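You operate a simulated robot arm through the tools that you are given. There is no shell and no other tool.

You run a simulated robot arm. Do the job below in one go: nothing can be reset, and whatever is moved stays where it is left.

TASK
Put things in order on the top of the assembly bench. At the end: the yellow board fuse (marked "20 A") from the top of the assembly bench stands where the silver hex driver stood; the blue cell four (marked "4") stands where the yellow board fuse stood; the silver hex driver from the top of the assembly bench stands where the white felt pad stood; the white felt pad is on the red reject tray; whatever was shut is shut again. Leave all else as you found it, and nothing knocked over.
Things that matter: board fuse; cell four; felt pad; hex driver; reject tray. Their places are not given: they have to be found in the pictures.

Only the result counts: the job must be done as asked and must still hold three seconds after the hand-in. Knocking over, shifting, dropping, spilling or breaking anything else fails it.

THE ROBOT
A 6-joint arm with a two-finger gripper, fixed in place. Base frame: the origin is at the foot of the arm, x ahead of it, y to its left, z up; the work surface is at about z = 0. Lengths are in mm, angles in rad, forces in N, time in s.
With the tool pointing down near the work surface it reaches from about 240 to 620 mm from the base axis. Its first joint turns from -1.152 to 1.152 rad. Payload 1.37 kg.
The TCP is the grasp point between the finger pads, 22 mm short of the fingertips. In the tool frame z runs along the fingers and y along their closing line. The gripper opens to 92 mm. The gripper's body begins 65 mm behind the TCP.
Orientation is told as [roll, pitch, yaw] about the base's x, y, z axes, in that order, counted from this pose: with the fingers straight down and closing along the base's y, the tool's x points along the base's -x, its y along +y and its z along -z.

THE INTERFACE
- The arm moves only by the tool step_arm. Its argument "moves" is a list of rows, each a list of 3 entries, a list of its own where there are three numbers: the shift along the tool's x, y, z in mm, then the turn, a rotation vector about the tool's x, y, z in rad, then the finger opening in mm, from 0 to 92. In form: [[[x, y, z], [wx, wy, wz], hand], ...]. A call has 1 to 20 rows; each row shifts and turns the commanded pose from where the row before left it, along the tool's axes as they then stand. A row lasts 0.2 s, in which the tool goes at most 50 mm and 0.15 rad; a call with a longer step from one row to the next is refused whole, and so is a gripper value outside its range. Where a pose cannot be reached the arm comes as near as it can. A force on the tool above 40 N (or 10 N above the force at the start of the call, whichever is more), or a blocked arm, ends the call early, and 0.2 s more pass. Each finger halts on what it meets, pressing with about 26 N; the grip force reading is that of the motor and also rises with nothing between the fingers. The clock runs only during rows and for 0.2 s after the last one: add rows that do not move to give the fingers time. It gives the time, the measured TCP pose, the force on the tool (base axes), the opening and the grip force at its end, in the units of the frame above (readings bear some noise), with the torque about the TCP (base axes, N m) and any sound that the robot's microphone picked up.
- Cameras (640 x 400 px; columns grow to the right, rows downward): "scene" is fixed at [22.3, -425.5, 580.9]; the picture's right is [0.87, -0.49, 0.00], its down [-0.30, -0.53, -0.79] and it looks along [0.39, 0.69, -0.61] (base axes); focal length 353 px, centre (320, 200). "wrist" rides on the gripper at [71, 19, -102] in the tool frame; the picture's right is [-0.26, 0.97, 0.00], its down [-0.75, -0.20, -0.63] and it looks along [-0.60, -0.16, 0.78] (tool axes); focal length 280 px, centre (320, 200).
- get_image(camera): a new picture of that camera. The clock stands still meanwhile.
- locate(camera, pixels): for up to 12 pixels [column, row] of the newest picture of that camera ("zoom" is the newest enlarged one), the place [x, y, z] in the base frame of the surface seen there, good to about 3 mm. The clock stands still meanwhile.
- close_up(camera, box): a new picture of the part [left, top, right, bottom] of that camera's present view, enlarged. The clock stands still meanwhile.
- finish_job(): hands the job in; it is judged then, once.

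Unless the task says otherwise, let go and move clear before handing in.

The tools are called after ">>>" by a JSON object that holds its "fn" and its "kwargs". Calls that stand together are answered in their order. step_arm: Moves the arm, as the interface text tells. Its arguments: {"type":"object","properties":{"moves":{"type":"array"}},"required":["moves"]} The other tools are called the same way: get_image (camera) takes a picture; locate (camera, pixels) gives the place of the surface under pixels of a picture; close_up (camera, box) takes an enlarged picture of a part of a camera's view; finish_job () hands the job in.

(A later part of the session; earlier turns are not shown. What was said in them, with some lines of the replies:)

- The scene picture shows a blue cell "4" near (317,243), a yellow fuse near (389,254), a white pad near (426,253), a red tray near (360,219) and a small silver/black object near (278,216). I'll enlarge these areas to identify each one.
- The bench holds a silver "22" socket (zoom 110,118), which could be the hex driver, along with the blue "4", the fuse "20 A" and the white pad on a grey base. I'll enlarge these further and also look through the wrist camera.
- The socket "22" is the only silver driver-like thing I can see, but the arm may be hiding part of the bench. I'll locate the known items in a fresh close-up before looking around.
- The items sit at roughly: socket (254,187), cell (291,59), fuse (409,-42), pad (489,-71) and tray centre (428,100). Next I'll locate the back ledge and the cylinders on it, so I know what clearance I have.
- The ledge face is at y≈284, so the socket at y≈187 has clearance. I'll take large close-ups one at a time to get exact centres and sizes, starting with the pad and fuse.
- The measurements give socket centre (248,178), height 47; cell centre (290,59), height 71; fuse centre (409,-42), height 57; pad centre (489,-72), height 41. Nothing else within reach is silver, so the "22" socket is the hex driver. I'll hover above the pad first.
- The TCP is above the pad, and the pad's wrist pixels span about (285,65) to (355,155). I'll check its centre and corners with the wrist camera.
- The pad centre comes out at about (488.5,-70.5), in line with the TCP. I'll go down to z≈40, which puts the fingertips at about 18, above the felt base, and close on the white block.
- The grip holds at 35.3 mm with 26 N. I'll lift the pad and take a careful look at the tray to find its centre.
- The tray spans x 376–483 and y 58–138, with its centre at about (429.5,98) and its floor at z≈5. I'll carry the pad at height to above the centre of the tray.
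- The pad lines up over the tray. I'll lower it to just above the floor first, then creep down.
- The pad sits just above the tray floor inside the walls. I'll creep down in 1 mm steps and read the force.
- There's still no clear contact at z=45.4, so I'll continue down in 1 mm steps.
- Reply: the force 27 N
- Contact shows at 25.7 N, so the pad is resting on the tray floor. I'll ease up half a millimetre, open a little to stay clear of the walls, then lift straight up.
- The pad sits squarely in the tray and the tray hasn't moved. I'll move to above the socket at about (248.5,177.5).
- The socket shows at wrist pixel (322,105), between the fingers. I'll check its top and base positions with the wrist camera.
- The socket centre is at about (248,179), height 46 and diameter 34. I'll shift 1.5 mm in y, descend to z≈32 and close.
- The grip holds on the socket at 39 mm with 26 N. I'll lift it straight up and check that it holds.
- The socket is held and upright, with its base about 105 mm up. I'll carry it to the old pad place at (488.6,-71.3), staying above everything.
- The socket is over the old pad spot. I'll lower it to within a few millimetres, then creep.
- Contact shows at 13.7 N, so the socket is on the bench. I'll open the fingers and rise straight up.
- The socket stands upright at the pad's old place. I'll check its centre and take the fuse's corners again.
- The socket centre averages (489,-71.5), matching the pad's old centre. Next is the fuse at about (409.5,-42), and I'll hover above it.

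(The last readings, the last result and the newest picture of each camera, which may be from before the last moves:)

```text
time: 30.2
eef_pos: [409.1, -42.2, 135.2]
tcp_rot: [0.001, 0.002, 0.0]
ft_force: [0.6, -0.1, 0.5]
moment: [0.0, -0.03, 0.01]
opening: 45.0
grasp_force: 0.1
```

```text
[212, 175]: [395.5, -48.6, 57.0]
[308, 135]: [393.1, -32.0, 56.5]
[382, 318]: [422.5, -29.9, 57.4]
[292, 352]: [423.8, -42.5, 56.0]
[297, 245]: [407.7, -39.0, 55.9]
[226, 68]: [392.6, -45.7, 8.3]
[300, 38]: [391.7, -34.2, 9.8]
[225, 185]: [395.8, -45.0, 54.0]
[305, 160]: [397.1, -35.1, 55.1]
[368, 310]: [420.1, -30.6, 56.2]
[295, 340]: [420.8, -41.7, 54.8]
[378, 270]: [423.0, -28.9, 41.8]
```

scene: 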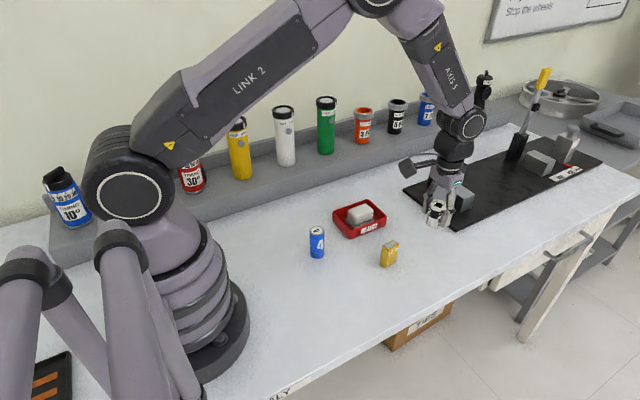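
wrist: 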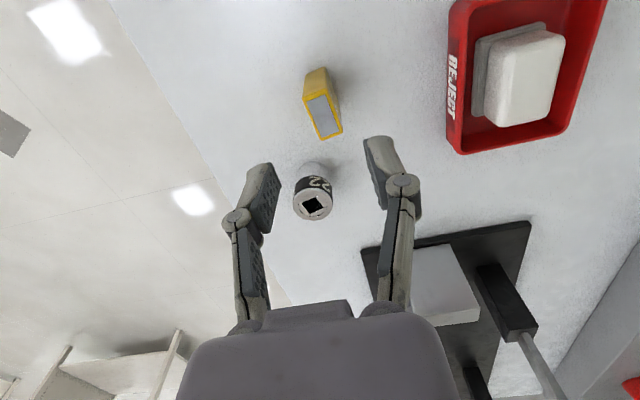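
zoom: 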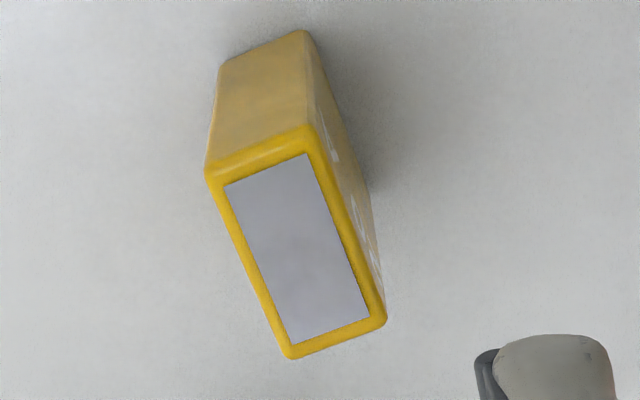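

The fuse centre averages (409.2,-40.4) and it is turned by about +0.13 rad. I'll turn the gripper to match, descend to z≈38 and close on its thin side.

>>> {"fn": "step_arm", "kwargs": {"moves": [[[0.3, 1.5, 0], [0, 0, -0.06], 45], [[0, 0, 10], [0, 0, -0.07], 45], [[0, 0, 20], [0, 0, 0], 45], [[0, 0, 25], [0, 0, 0], 45], [[0, 0, 22], [0, 0, 0], 45], [[0, 0, 14], [0, 0, 0], 45], [[0, 0, 6], [0, 0, 0], 45], [[0, 0, 0], [0, 0, 0], 45]]}}

>>> {"fn": "close_up", "kwargs": {"camera": "scene", "box": [350, 220, 430, 270]}}

>>> {"fn": "get_image", "kwargs": {"camera": "wrist"}}

```text
time: 32.0
eef_pos: [408.2, -39.9, 38.8]
tcp_rot: [0.0, 0.001, 0.129]
ft_force: [-0.7, 0.5, 0.9]
moment: [0.01, 0.01, 0.01]
opening: 44.9
grasp_force: 0.1
```

```text
8.00 times, centred on (390, 245) of scene
```

zoom: 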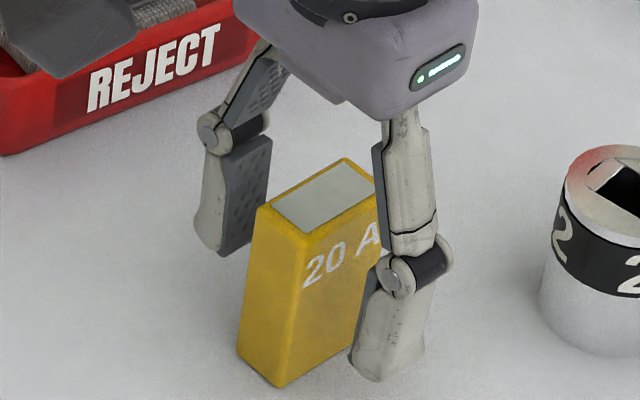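

```text
taken
```

wrist: 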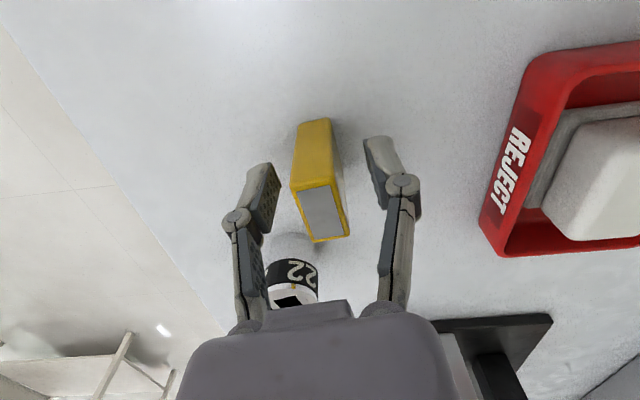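

The fuse stands between the fingers and lines up with them, so I'll close and then lift.

>>> {"fn": "step_arm", "kwargs": {"moves": [[[0, 0, 0], [0, 0, 0], 30], [[0, 0, 0], [0, 0, 0], 20], [[0, 0, 0], [0, 0, 0], 5], [[0, 0, 0], [0, 0, 0], 5], [[0, 0, 0], [0, 0, 0], 5]]}}

>>> {"fn": "close_up", "kwargs": {"camera": "scene", "box": [350, 220, 430, 270]}}

```text
time: 33.2
eef_pos: [407.5, -41.0, 39.9]
tcp_rot: [0.001, 0.001, 0.13]
ft_force: [0.2, -0.2, 0.4]
moment: [0.01, 0.01, 0.02]
opening: 17.1
grasp_force: 26.3
```

```text
8.00 times, centred on (390, 245) of scene
```

zoom: 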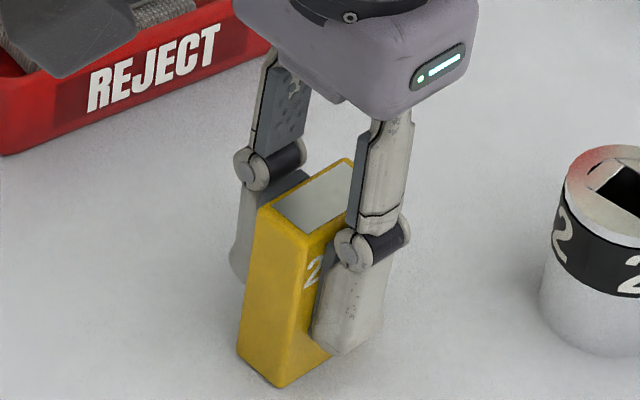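

The grip on the fuse is 17.1 mm with 26 N. I'll lift it and carry it to the old socket place at (248,179).

>>> {"fn": "step_arm", "kwargs": {"moves": [[[0, 0, -5], [0, 0, 0], 5], [[0, 0, -15], [0, 0, 0], 5], [[0, 0, -25], [0, 0, 0], 5], [[0, 0, -30], [0, 0, 0], 5], [[0, 0, -30], [0, 0, 0], 5], [[0, 0, 0], [0, 0, 0], 5], [[6, 11, 0], [0, 0, 0], 5], [[14, 25.5, 0], [0, 0, 0], 5], [[14, 25.5, 0], [0, 0, 0], 5], [[14, 25.5, 0], [0, 0, 0], 5], [[14, 25.5, 0], [0, 0, 0], 5], [[14, 25.5, 0], [0, 0, 0], 5], [[14, 25.5, 0], [0, 0, 0], 5], [[14, 25.5, 0], [0, 0, 0], 5], [[14, 25.5, 0], [0, 0, 0], 5], [[10, 18, 0], [0, 0, 0], 5], [[3.4, 5.55, 0], [0, 0, 0], 5], [[0, 0, 0], [0, 0, 0], 5], [[0, 0, 0], [0, 0, 0], 5]]}}

>>> {"fn": "get_image", "kwargs": {"camera": "wrist"}}

>>> {"fn": "get_image", "kwargs": {"camera": "scene"}}

```text
time: 37.2
eef_pos: [248.9, 181.0, 144.2]
tcp_rot: [0.0, 0.001, 0.129]
ft_force: [-0.4, 0.3, -0.3]
moment: [-0.01, -0.03, -0.02]
opening: 16.9
grasp_force: 26.2
```

```text
taken
```

wrist: 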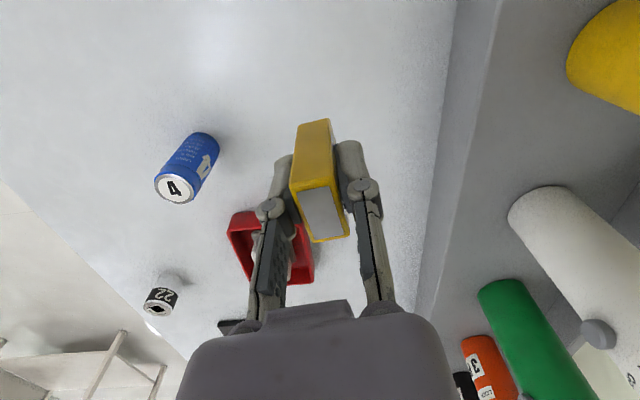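

```text
taken
```

scene: 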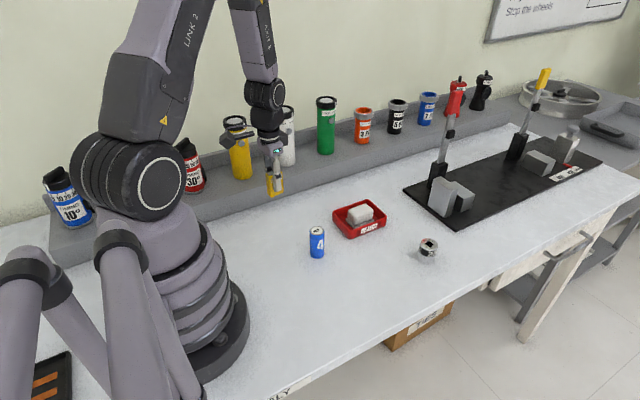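

The fuse is held upright over the old socket spot. I'll lower it to a few millimetres above the bench.

>>> {"fn": "step_arm", "kwargs": {"moves": [[[0, 0, 15], [0, 0, 0], 5], [[0, 0, 25], [0, 0, 0], 5], [[0, 0, 25], [0, 0, 0], 5], [[0, 0, 20], [0, 0, 0], 5], [[0, 0, 12], [0, 0, 0], 5], [[0, 0, 4], [0, 0, 0], 5], [[0, 0, 1], [0, 0, 0], 5], [[0, 0, 0], [0, 0, 0], 5]]}}

>>> {"fn": "close_up", "kwargs": {"camera": "scene", "box": [240, 185, 320, 235]}}

```text
time: 39.0
eef_pos: [246.4, 178.4, 40.8]
tcp_rot: [-0.001, 0.001, 0.129]
ft_force: [-0.1, 0.6, 0.0]
moment: [-0.03, -0.06, 0.0]
opening: 16.6
grasp_force: 26.4
```

```text
8.00 times, centred on (280, 210) of scene
```

zoom: 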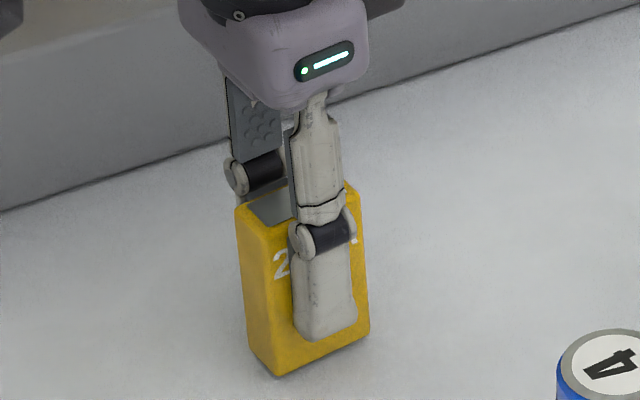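

>>> {"fn": "step_arm", "kwargs": {"moves": [[[0, 0, 0.8], [0, 0, 0], 5], [[0, 0, 0.8], [0, 0, 0], 5], [[0, 0, 0], [0, 0, 0], 5]]}}

>>> {"fn": "step_arm", "kwargs": {"moves": [[[0, 0, 0.6], [0, 0, 0], 5], [[0, 0, 0], [0, 0, 0], 5]]}}

```text
time: 39.8
eef_pos: [248.7, 179.7, 41.1]
tcp_rot: [-0.003, 0.0, 0.13]
ft_force: [0.3, -0.9, -0.4]
moment: [0.01, -0.02, -0.02]
opening: 16.5
grasp_force: 26.9
```

```text
time: 40.4
eef_pos: [247.9, 180.2, 40.4]
tcp_rot: [0.0, -0.001, 0.132]
ft_force: [0.8, 0.1, -1.0]
moment: [0.0, 0.03, 0.0]
opening: 16.8
grasp_force: 25.8
```

>>> {"fn": "step_arm", "kwargs": {"moves": [[[0, 0, 0.7], [0, 0, 0], 5], [[0, 0, 0], [0, 0, 0], 5]]}}

>>> {"fn": "step_arm", "kwargs": {"moves": [[[0, 0, 0.6], [0, 0, 0], 5], [[0, 0, 0], [0, 0, 0], 5]]}}

```text
time: 41.0
eef_pos: [248.2, 179.7, 38.6]
tcp_rot: [0.0, 0.0, 0.128]
ft_force: [0.5, -0.3, 2.2]
moment: [-0.02, 0.0, -0.02]
opening: 16.8
grasp_force: 26.2
```

```text
time: 41.6
eef_pos: [247.7, 180.5, 39.0]
tcp_rot: [0.0, 0.0, 0.129]
ft_force: [-0.8, -1.9, 18.1]
moment: [-0.05, -0.01, -0.03]
opening: 16.8
grasp_force: 26.2
```

Contact shows at 18 N, so the fuse is on the bench. I'll open and rise straight up.

>>> {"fn": "step_arm", "kwargs": {"moves": [[[0, 0, 0], [0, 0, 0], 18], [[0, 0, 0], [0, 0, 0], 26], [[0, 0, 0], [0, 0, 0], 38], [[0, 0, 0], [0, 0, 0], 42], [[0, 0, 0], [0, 0, 0], 42], [[0, 0, -8], [0, 0, 0], 42], [[0, 0, -20], [0, 0, 0], 42], [[0, 0, -35], [0, 0, 0], 50], [[0, 0, -40], [0, 0, 0], 58], [[0, 0, 0], [0, 0, 0], 58]]}}

>>> {"fn": "get_image", "kwargs": {"camera": "wrist"}}

>>> {"fn": "close_up", "kwargs": {"camera": "scene", "box": [250, 195, 330, 245]}}

```text
time: 43.8
eef_pos: [248.5, 179.8, 144.0]
tcp_rot: [0.001, 0.0, 0.131]
ft_force: [0.9, -0.8, -0.2]
moment: [0.0, -0.02, 0.01]
opening: 57.9
grasp_force: 0.1
```

```text
taken
```

wrist: 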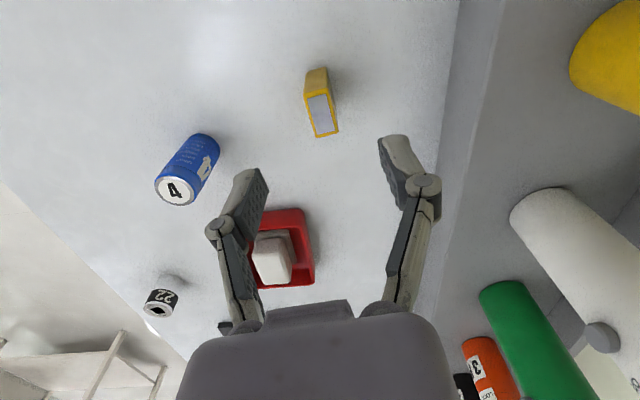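

```text
8.00 times, centred on (290, 220) of scene
```

zoom: 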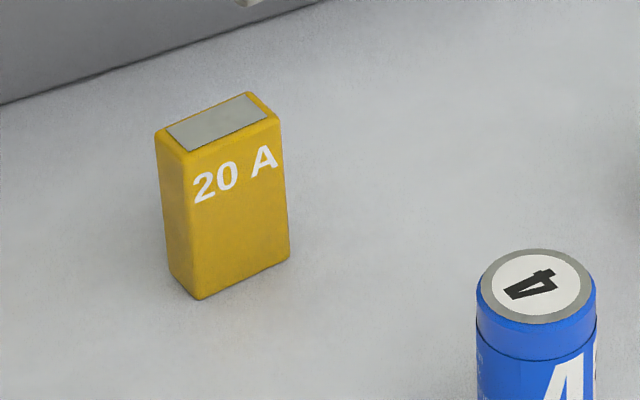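

The fuse stands upright at the socket's old place. I'll turn the gripper back to yaw 0 and move above the cell at about (290,59).

>>> {"fn": "step_arm", "kwargs": {"moves": [[[0, 0, 0], [0, 0, 0.13], 60], [[-4, -12, 0], [0, 0, 0], 60], [[-9, -26, 0], [0, 0, 0], 60], [[-10, -28, 0], [0, 0, 0], 60], [[-10, -28, 0], [0, 0, 0], 60], [[-6, -17, 0], [0, 0, 0], 60], [[-3, -8.5, 0], [0, 0, 0], 60], [[0, 0, 0], [0, 0, 0], 60], [[0, 0, 0], [0, 0, 0], 60]]}}

>>> {"fn": "get_image", "kwargs": {"camera": "wrist"}}

>>> {"fn": "close_up", "kwargs": {"camera": "wrist", "box": [272, 70, 376, 160]}}

>>> {"fn": "close_up", "kwargs": {"camera": "scene", "box": [270, 210, 350, 260]}}

```text
time: 45.8
eef_pos: [288.2, 59.6, 141.9]
tcp_rot: [0.0, -0.001, 0.001]
ft_force: [0.0, 0.0, -0.8]
moment: [-0.01, 0.0, -0.03]
opening: 60.0
grasp_force: 0.0
```

```text
taken
```

wrist: 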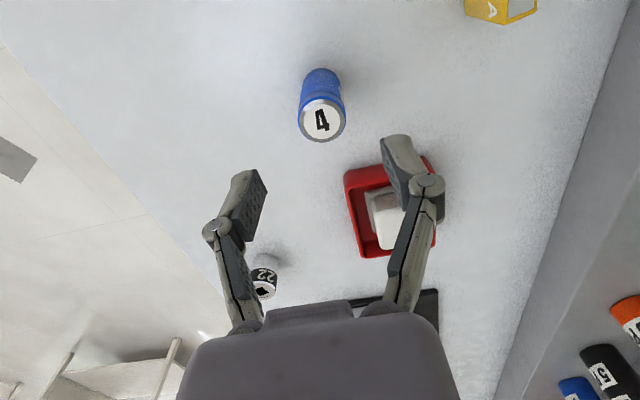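

```text
4.44 times, centred on (324, 115) of wrist
```

zoom: 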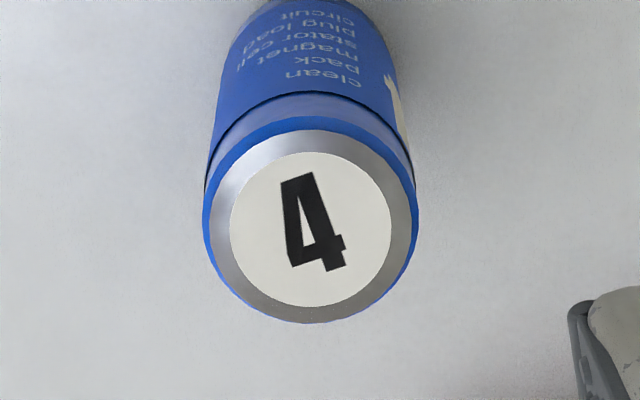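

```text
8.00 times, centred on (310, 235) of scene
```

zoom: 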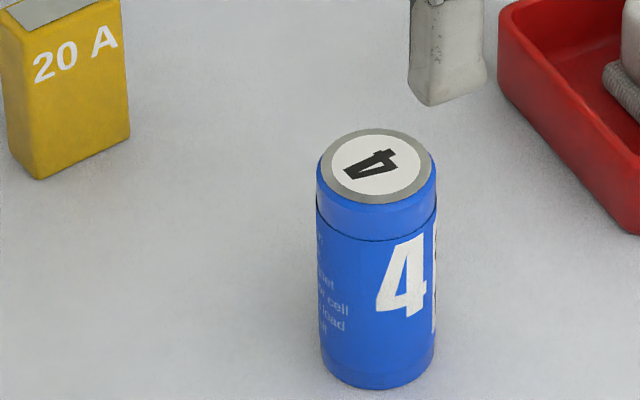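

The cell centre averages (289.3,60.2), with its top at z≈71. I'll adjust slightly, descend to z≈46 and close.

>>> {"fn": "step_arm", "kwargs": {"moves": [[[0.7, 0.7, 15], [0, 0, 0], 60], [[0, 0, 25], [0, 0, 0], 60], [[0, 0, 25], [0, 0, 0], 60], [[0, 0, 18], [0, 0, 0], 60], [[0, 0, 9], [0, 0, 0], 60], [[0, 0, 2.5], [0, 0, 0], 60], [[0, 0, 0], [0, 0, 0], 60], [[0, 0, 0], [0, 0, 0], 40], [[0, 0, 0], [0, 0, 0], 30], [[0, 0, 0], [0, 0, 0], 15], [[0, 0, 0], [0, 0, 0], 15], [[0, 0, 0], [0, 0, 0], 15]]}}

>>> {"fn": "close_up", "kwargs": {"camera": "scene", "box": [270, 205, 350, 255]}}

```text
time: 48.4
eef_pos: [288.3, 60.1, 47.8]
tcp_rot: [0.001, 0.0, 0.0]
ft_force: [0.2, -0.6, -1.0]
moment: [0.0, -0.04, -0.01]
opening: 30.9
grasp_force: 25.5
```

```text
8.00 times, centred on (310, 230) of scene
```

zoom: 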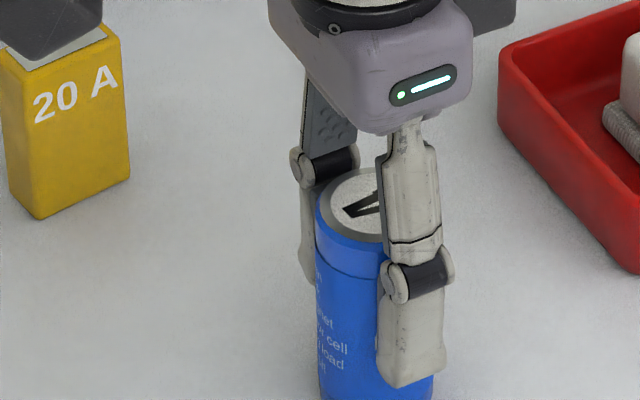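

The grip on the cell is 30.9 mm with 26 N. I'll lift it and carry it to the old fuse place at (409.2,-40.4).

>>> {"fn": "step_arm", "kwargs": {"moves": [[[0, 0, -5], [0, 0, 0], 15], [[0, 0, -15], [0, 0, 0], 15], [[0, 0, -25], [0, 0, 0], 15], [[0, 0, -25], [0, 0, 0], 15], [[0, 0, -25], [0, 0, 0], 15], [[0, 0, 0], [0, 0, 0], 15], [[-8, -7, 0], [0, 0, 0], 15], [[-20, -17, 0], [0, 0, 0], 15], [[-24, -20, 0], [0, 0, 0], 15], [[-24, -20, 0], [0, 0, 0], 15], [[-22, -18, 0], [0, 0, 0], 15], [[-14, -12, 0], [0, 0, 0], 15], [[-7.9, -6.6, 0], [0, 0, 0], 15], [[0, 0, 0], [0, 0, 0], 15], [[0, 0, 0], [0, 0, 0], 15]]}}

>>> {"fn": "get_image", "kwargs": {"camera": "wrist"}}

>>> {"fn": "get_image", "kwargs": {"camera": "scene"}}

```text
time: 51.6
eef_pos: [410.1, -39.8, 141.3]
tcp_rot: [0.001, -0.002, 0.001]
ft_force: [0.4, -0.2, -0.9]
moment: [0.02, 0.02, -0.02]
opening: 31.3
grasp_force: 25.4
```

```text
taken
```

wrist: 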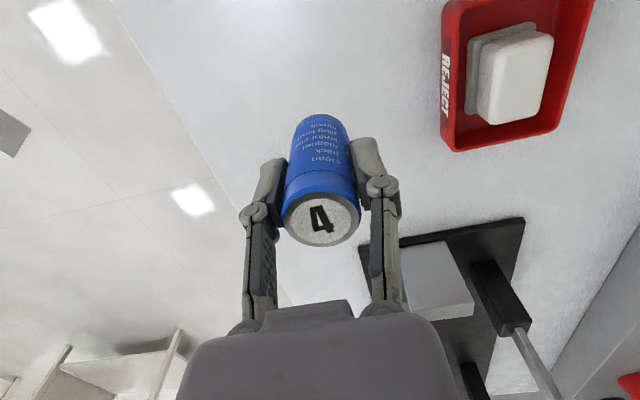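

```text
taken
```

scene: 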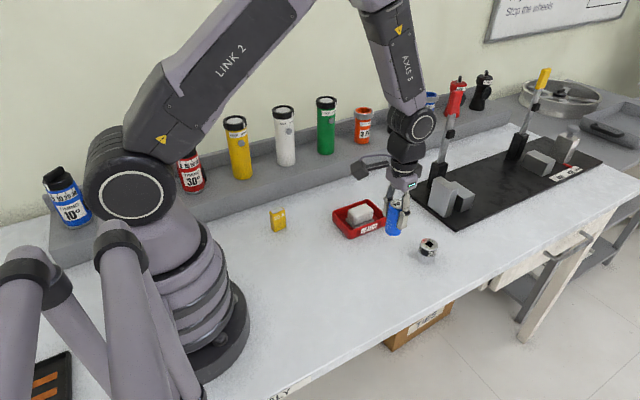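

The cell is held upright over the old fuse spot. I'll lower it to a few millimetres above the bench.

>>> {"fn": "step_arm", "kwargs": {"moves": [[[0, 0, 15], [0, 0, 0], 15], [[0, 0, 25], [0, 0, 0], 15], [[0, 0, 25], [0, 0, 0], 15], [[0, 0, 15], [0, 0, 0], 15], [[0, 0, 8], [0, 0, 0], 15], [[0, 0, 3], [0, 0, 0], 15], [[0, 0, 1], [0, 0, 0], 15], [[0, 0, 0], [0, 0, 0], 15]]}}

>>> {"fn": "close_up", "kwargs": {"camera": "scene", "box": [350, 220, 430, 270]}}

```text
time: 53.4
eef_pos: [408.8, -40.4, 50.2]
tcp_rot: [0.0, 0.0, -0.001]
ft_force: [0.1, 0.1, -1.2]
moment: [-0.02, 0.06, -0.01]
opening: 31.1
grasp_force: 25.9
```

```text
8.00 times, centred on (390, 245) of scene
```

zoom: 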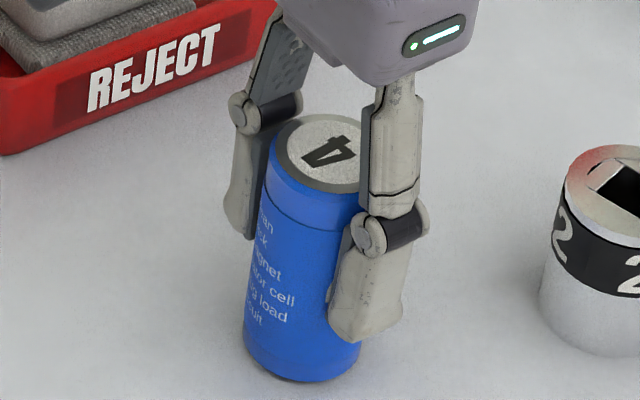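

>>> {"fn": "step_arm", "kwargs": {"moves": [[[0, 0, 0.8], [0, 0, 0], 15], [[0, 0, 0.8], [0, 0, 0], 15], [[0, 0, 0], [0, 0, 0], 15]]}}

>>> {"fn": "step_arm", "kwargs": {"moves": [[[0, 0, 0.6], [0, 0, 0], 15], [[0, 0, 0], [0, 0, 0], 15]]}}

```text
time: 54.2
eef_pos: [408.5, -40.7, 48.8]
tcp_rot: [-0.001, 0.001, 0.0]
ft_force: [-0.7, -0.4, -1.8]
moment: [-0.02, 0.02, 0.01]
opening: 31.0
grasp_force: 26.1
```

```text
time: 54.8
eef_pos: [408.5, -40.1, 48.0]
tcp_rot: [-0.002, -0.001, 0.001]
ft_force: [-3.9, -4.9, 13.8]
moment: [-0.15, 0.15, 0.02]
opening: 31.1
grasp_force: 26.3
```

Contact shows at 13.8 N, so the cell is on the bench. I'll open slowly and rise straight up well clear.

>>> {"fn": "step_arm", "kwargs": {"moves": [[[0, 0, 0], [0, 0, 0], 33], [[0, 0, 0], [0, 0, 0], 42], [[0, 0, 0], [0, 0, 0], 52], [[0, 0, 0], [0, 0, 0], 56], [[0, 0, 0], [0, 0, 0], 56], [[0, 0, -8], [0, 0, 0], 56], [[0, 0, -20], [0, 0, 0], 56], [[0, 0, -35], [0, 0, 0], 56], [[0, 0, -40], [0, 0, 0], 56], [[0, 0, -40], [0, 0, 0], 56], [[0, 0, -40], [0, 0, 0], 56], [[0, 0, 0], [0, 0, 0], 56]]}}

>>> {"fn": "get_image", "kwargs": {"camera": "scene"}}

>>> {"fn": "close_up", "kwargs": {"camera": "scene", "box": [250, 185, 450, 310]}}

>>> {"fn": "get_image", "kwargs": {"camera": "wrist"}}

```text
time: 57.4
eef_pos: [408.3, -38.9, 231.7]
tcp_rot: [0.001, -0.001, 0.0]
ft_force: [-0.5, 0.2, -1.2]
moment: [-0.04, 0.0, 0.01]
opening: 55.9
grasp_force: 0.0
```

```text
taken
```

scene: 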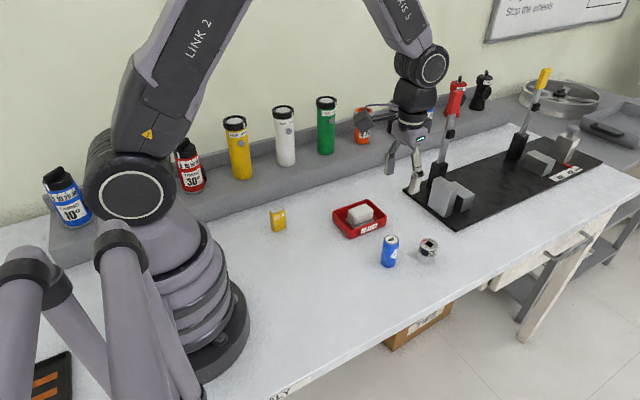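

```text
3.20 times, centred on (350, 248) of scene
```

zoom: 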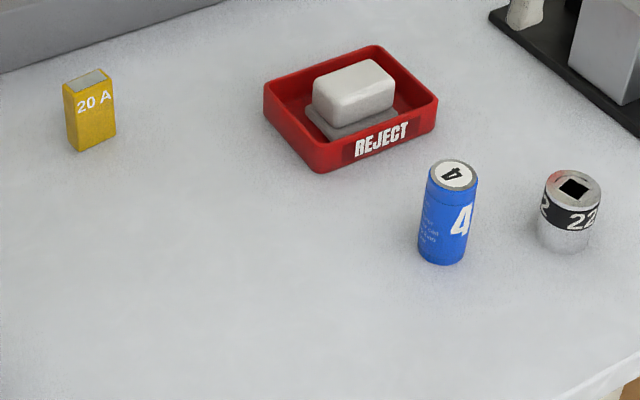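

```text
taken
```

wrist: 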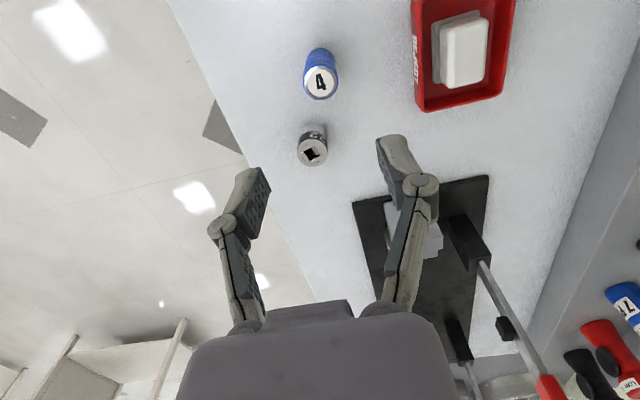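

All four pieces stand upright where they should, and the tray is at the same pixels as before. I'll check the final centres before handing in.

>>> {"fn": "locate", "kwargs": {"camera": "zoom", "pixels": [[430, 174], [475, 176], [454, 162], [452, 187], [66, 84], [75, 92], [110, 81], [100, 70], [265, 85], [316, 145], [437, 98], [371, 46]]}}

>>> {"fn": "close_up", "kwargs": {"camera": "scene", "box": [400, 60, 640, 240]}}

```text
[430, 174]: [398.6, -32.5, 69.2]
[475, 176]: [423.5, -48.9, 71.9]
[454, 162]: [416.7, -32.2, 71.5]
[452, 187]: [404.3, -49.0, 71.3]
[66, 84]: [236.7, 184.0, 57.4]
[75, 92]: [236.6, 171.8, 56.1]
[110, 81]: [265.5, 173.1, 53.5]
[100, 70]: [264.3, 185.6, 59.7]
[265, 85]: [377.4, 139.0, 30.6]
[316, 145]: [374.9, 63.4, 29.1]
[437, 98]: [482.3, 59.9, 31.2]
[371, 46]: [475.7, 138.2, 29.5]
```

```text
2.22 times, centred on (520, 150) of scene
```

zoom: 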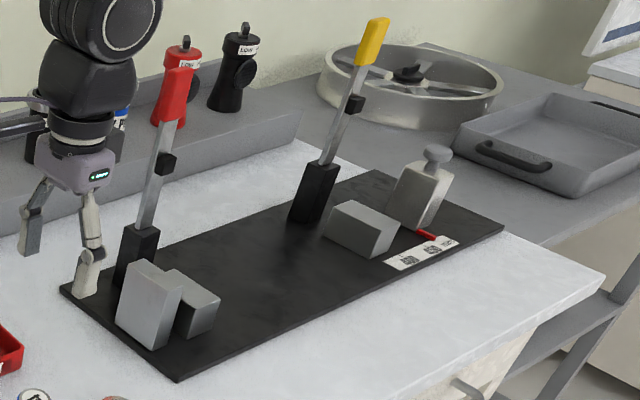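

The cell is centred at about (411,-41), the fuse at about (251,179) and the socket at about (489,-71). The pad is in the tray, the tray and fixture are unmoved, and the gripper is clear at z≈232. I'm handing in.

>>> {"fn": "finish_job", "kwargs": {}}

```text
The job is handed in.
```

The job is handed in, and the last pictures show every piece upright in its new place.

| Piece | Now stands | Measured centre (x, y, mm) |
|---|---|---|
| White felt pad | on the red reject tray | about (429, 98), where it was set down |
| Silver hex driver | where the felt pad stood | about (489, -71) |
| Yellow board fuse "20 A" | where the hex driver stood | about (251, 179) |
| Blue cell four "4" | where the board fuse stood | about (411, -41) |

- **Hex driver:** I took the silver socket marked "22" to be the hex driver. It was the only silver driver-like piece I could see on the bench within reach.
- **Everything else:** the tray did not move, and the clamp fixture looks unchanged in the pictures. I opened nothing, so there was nothing to shut. The arm ended clear of the bench.
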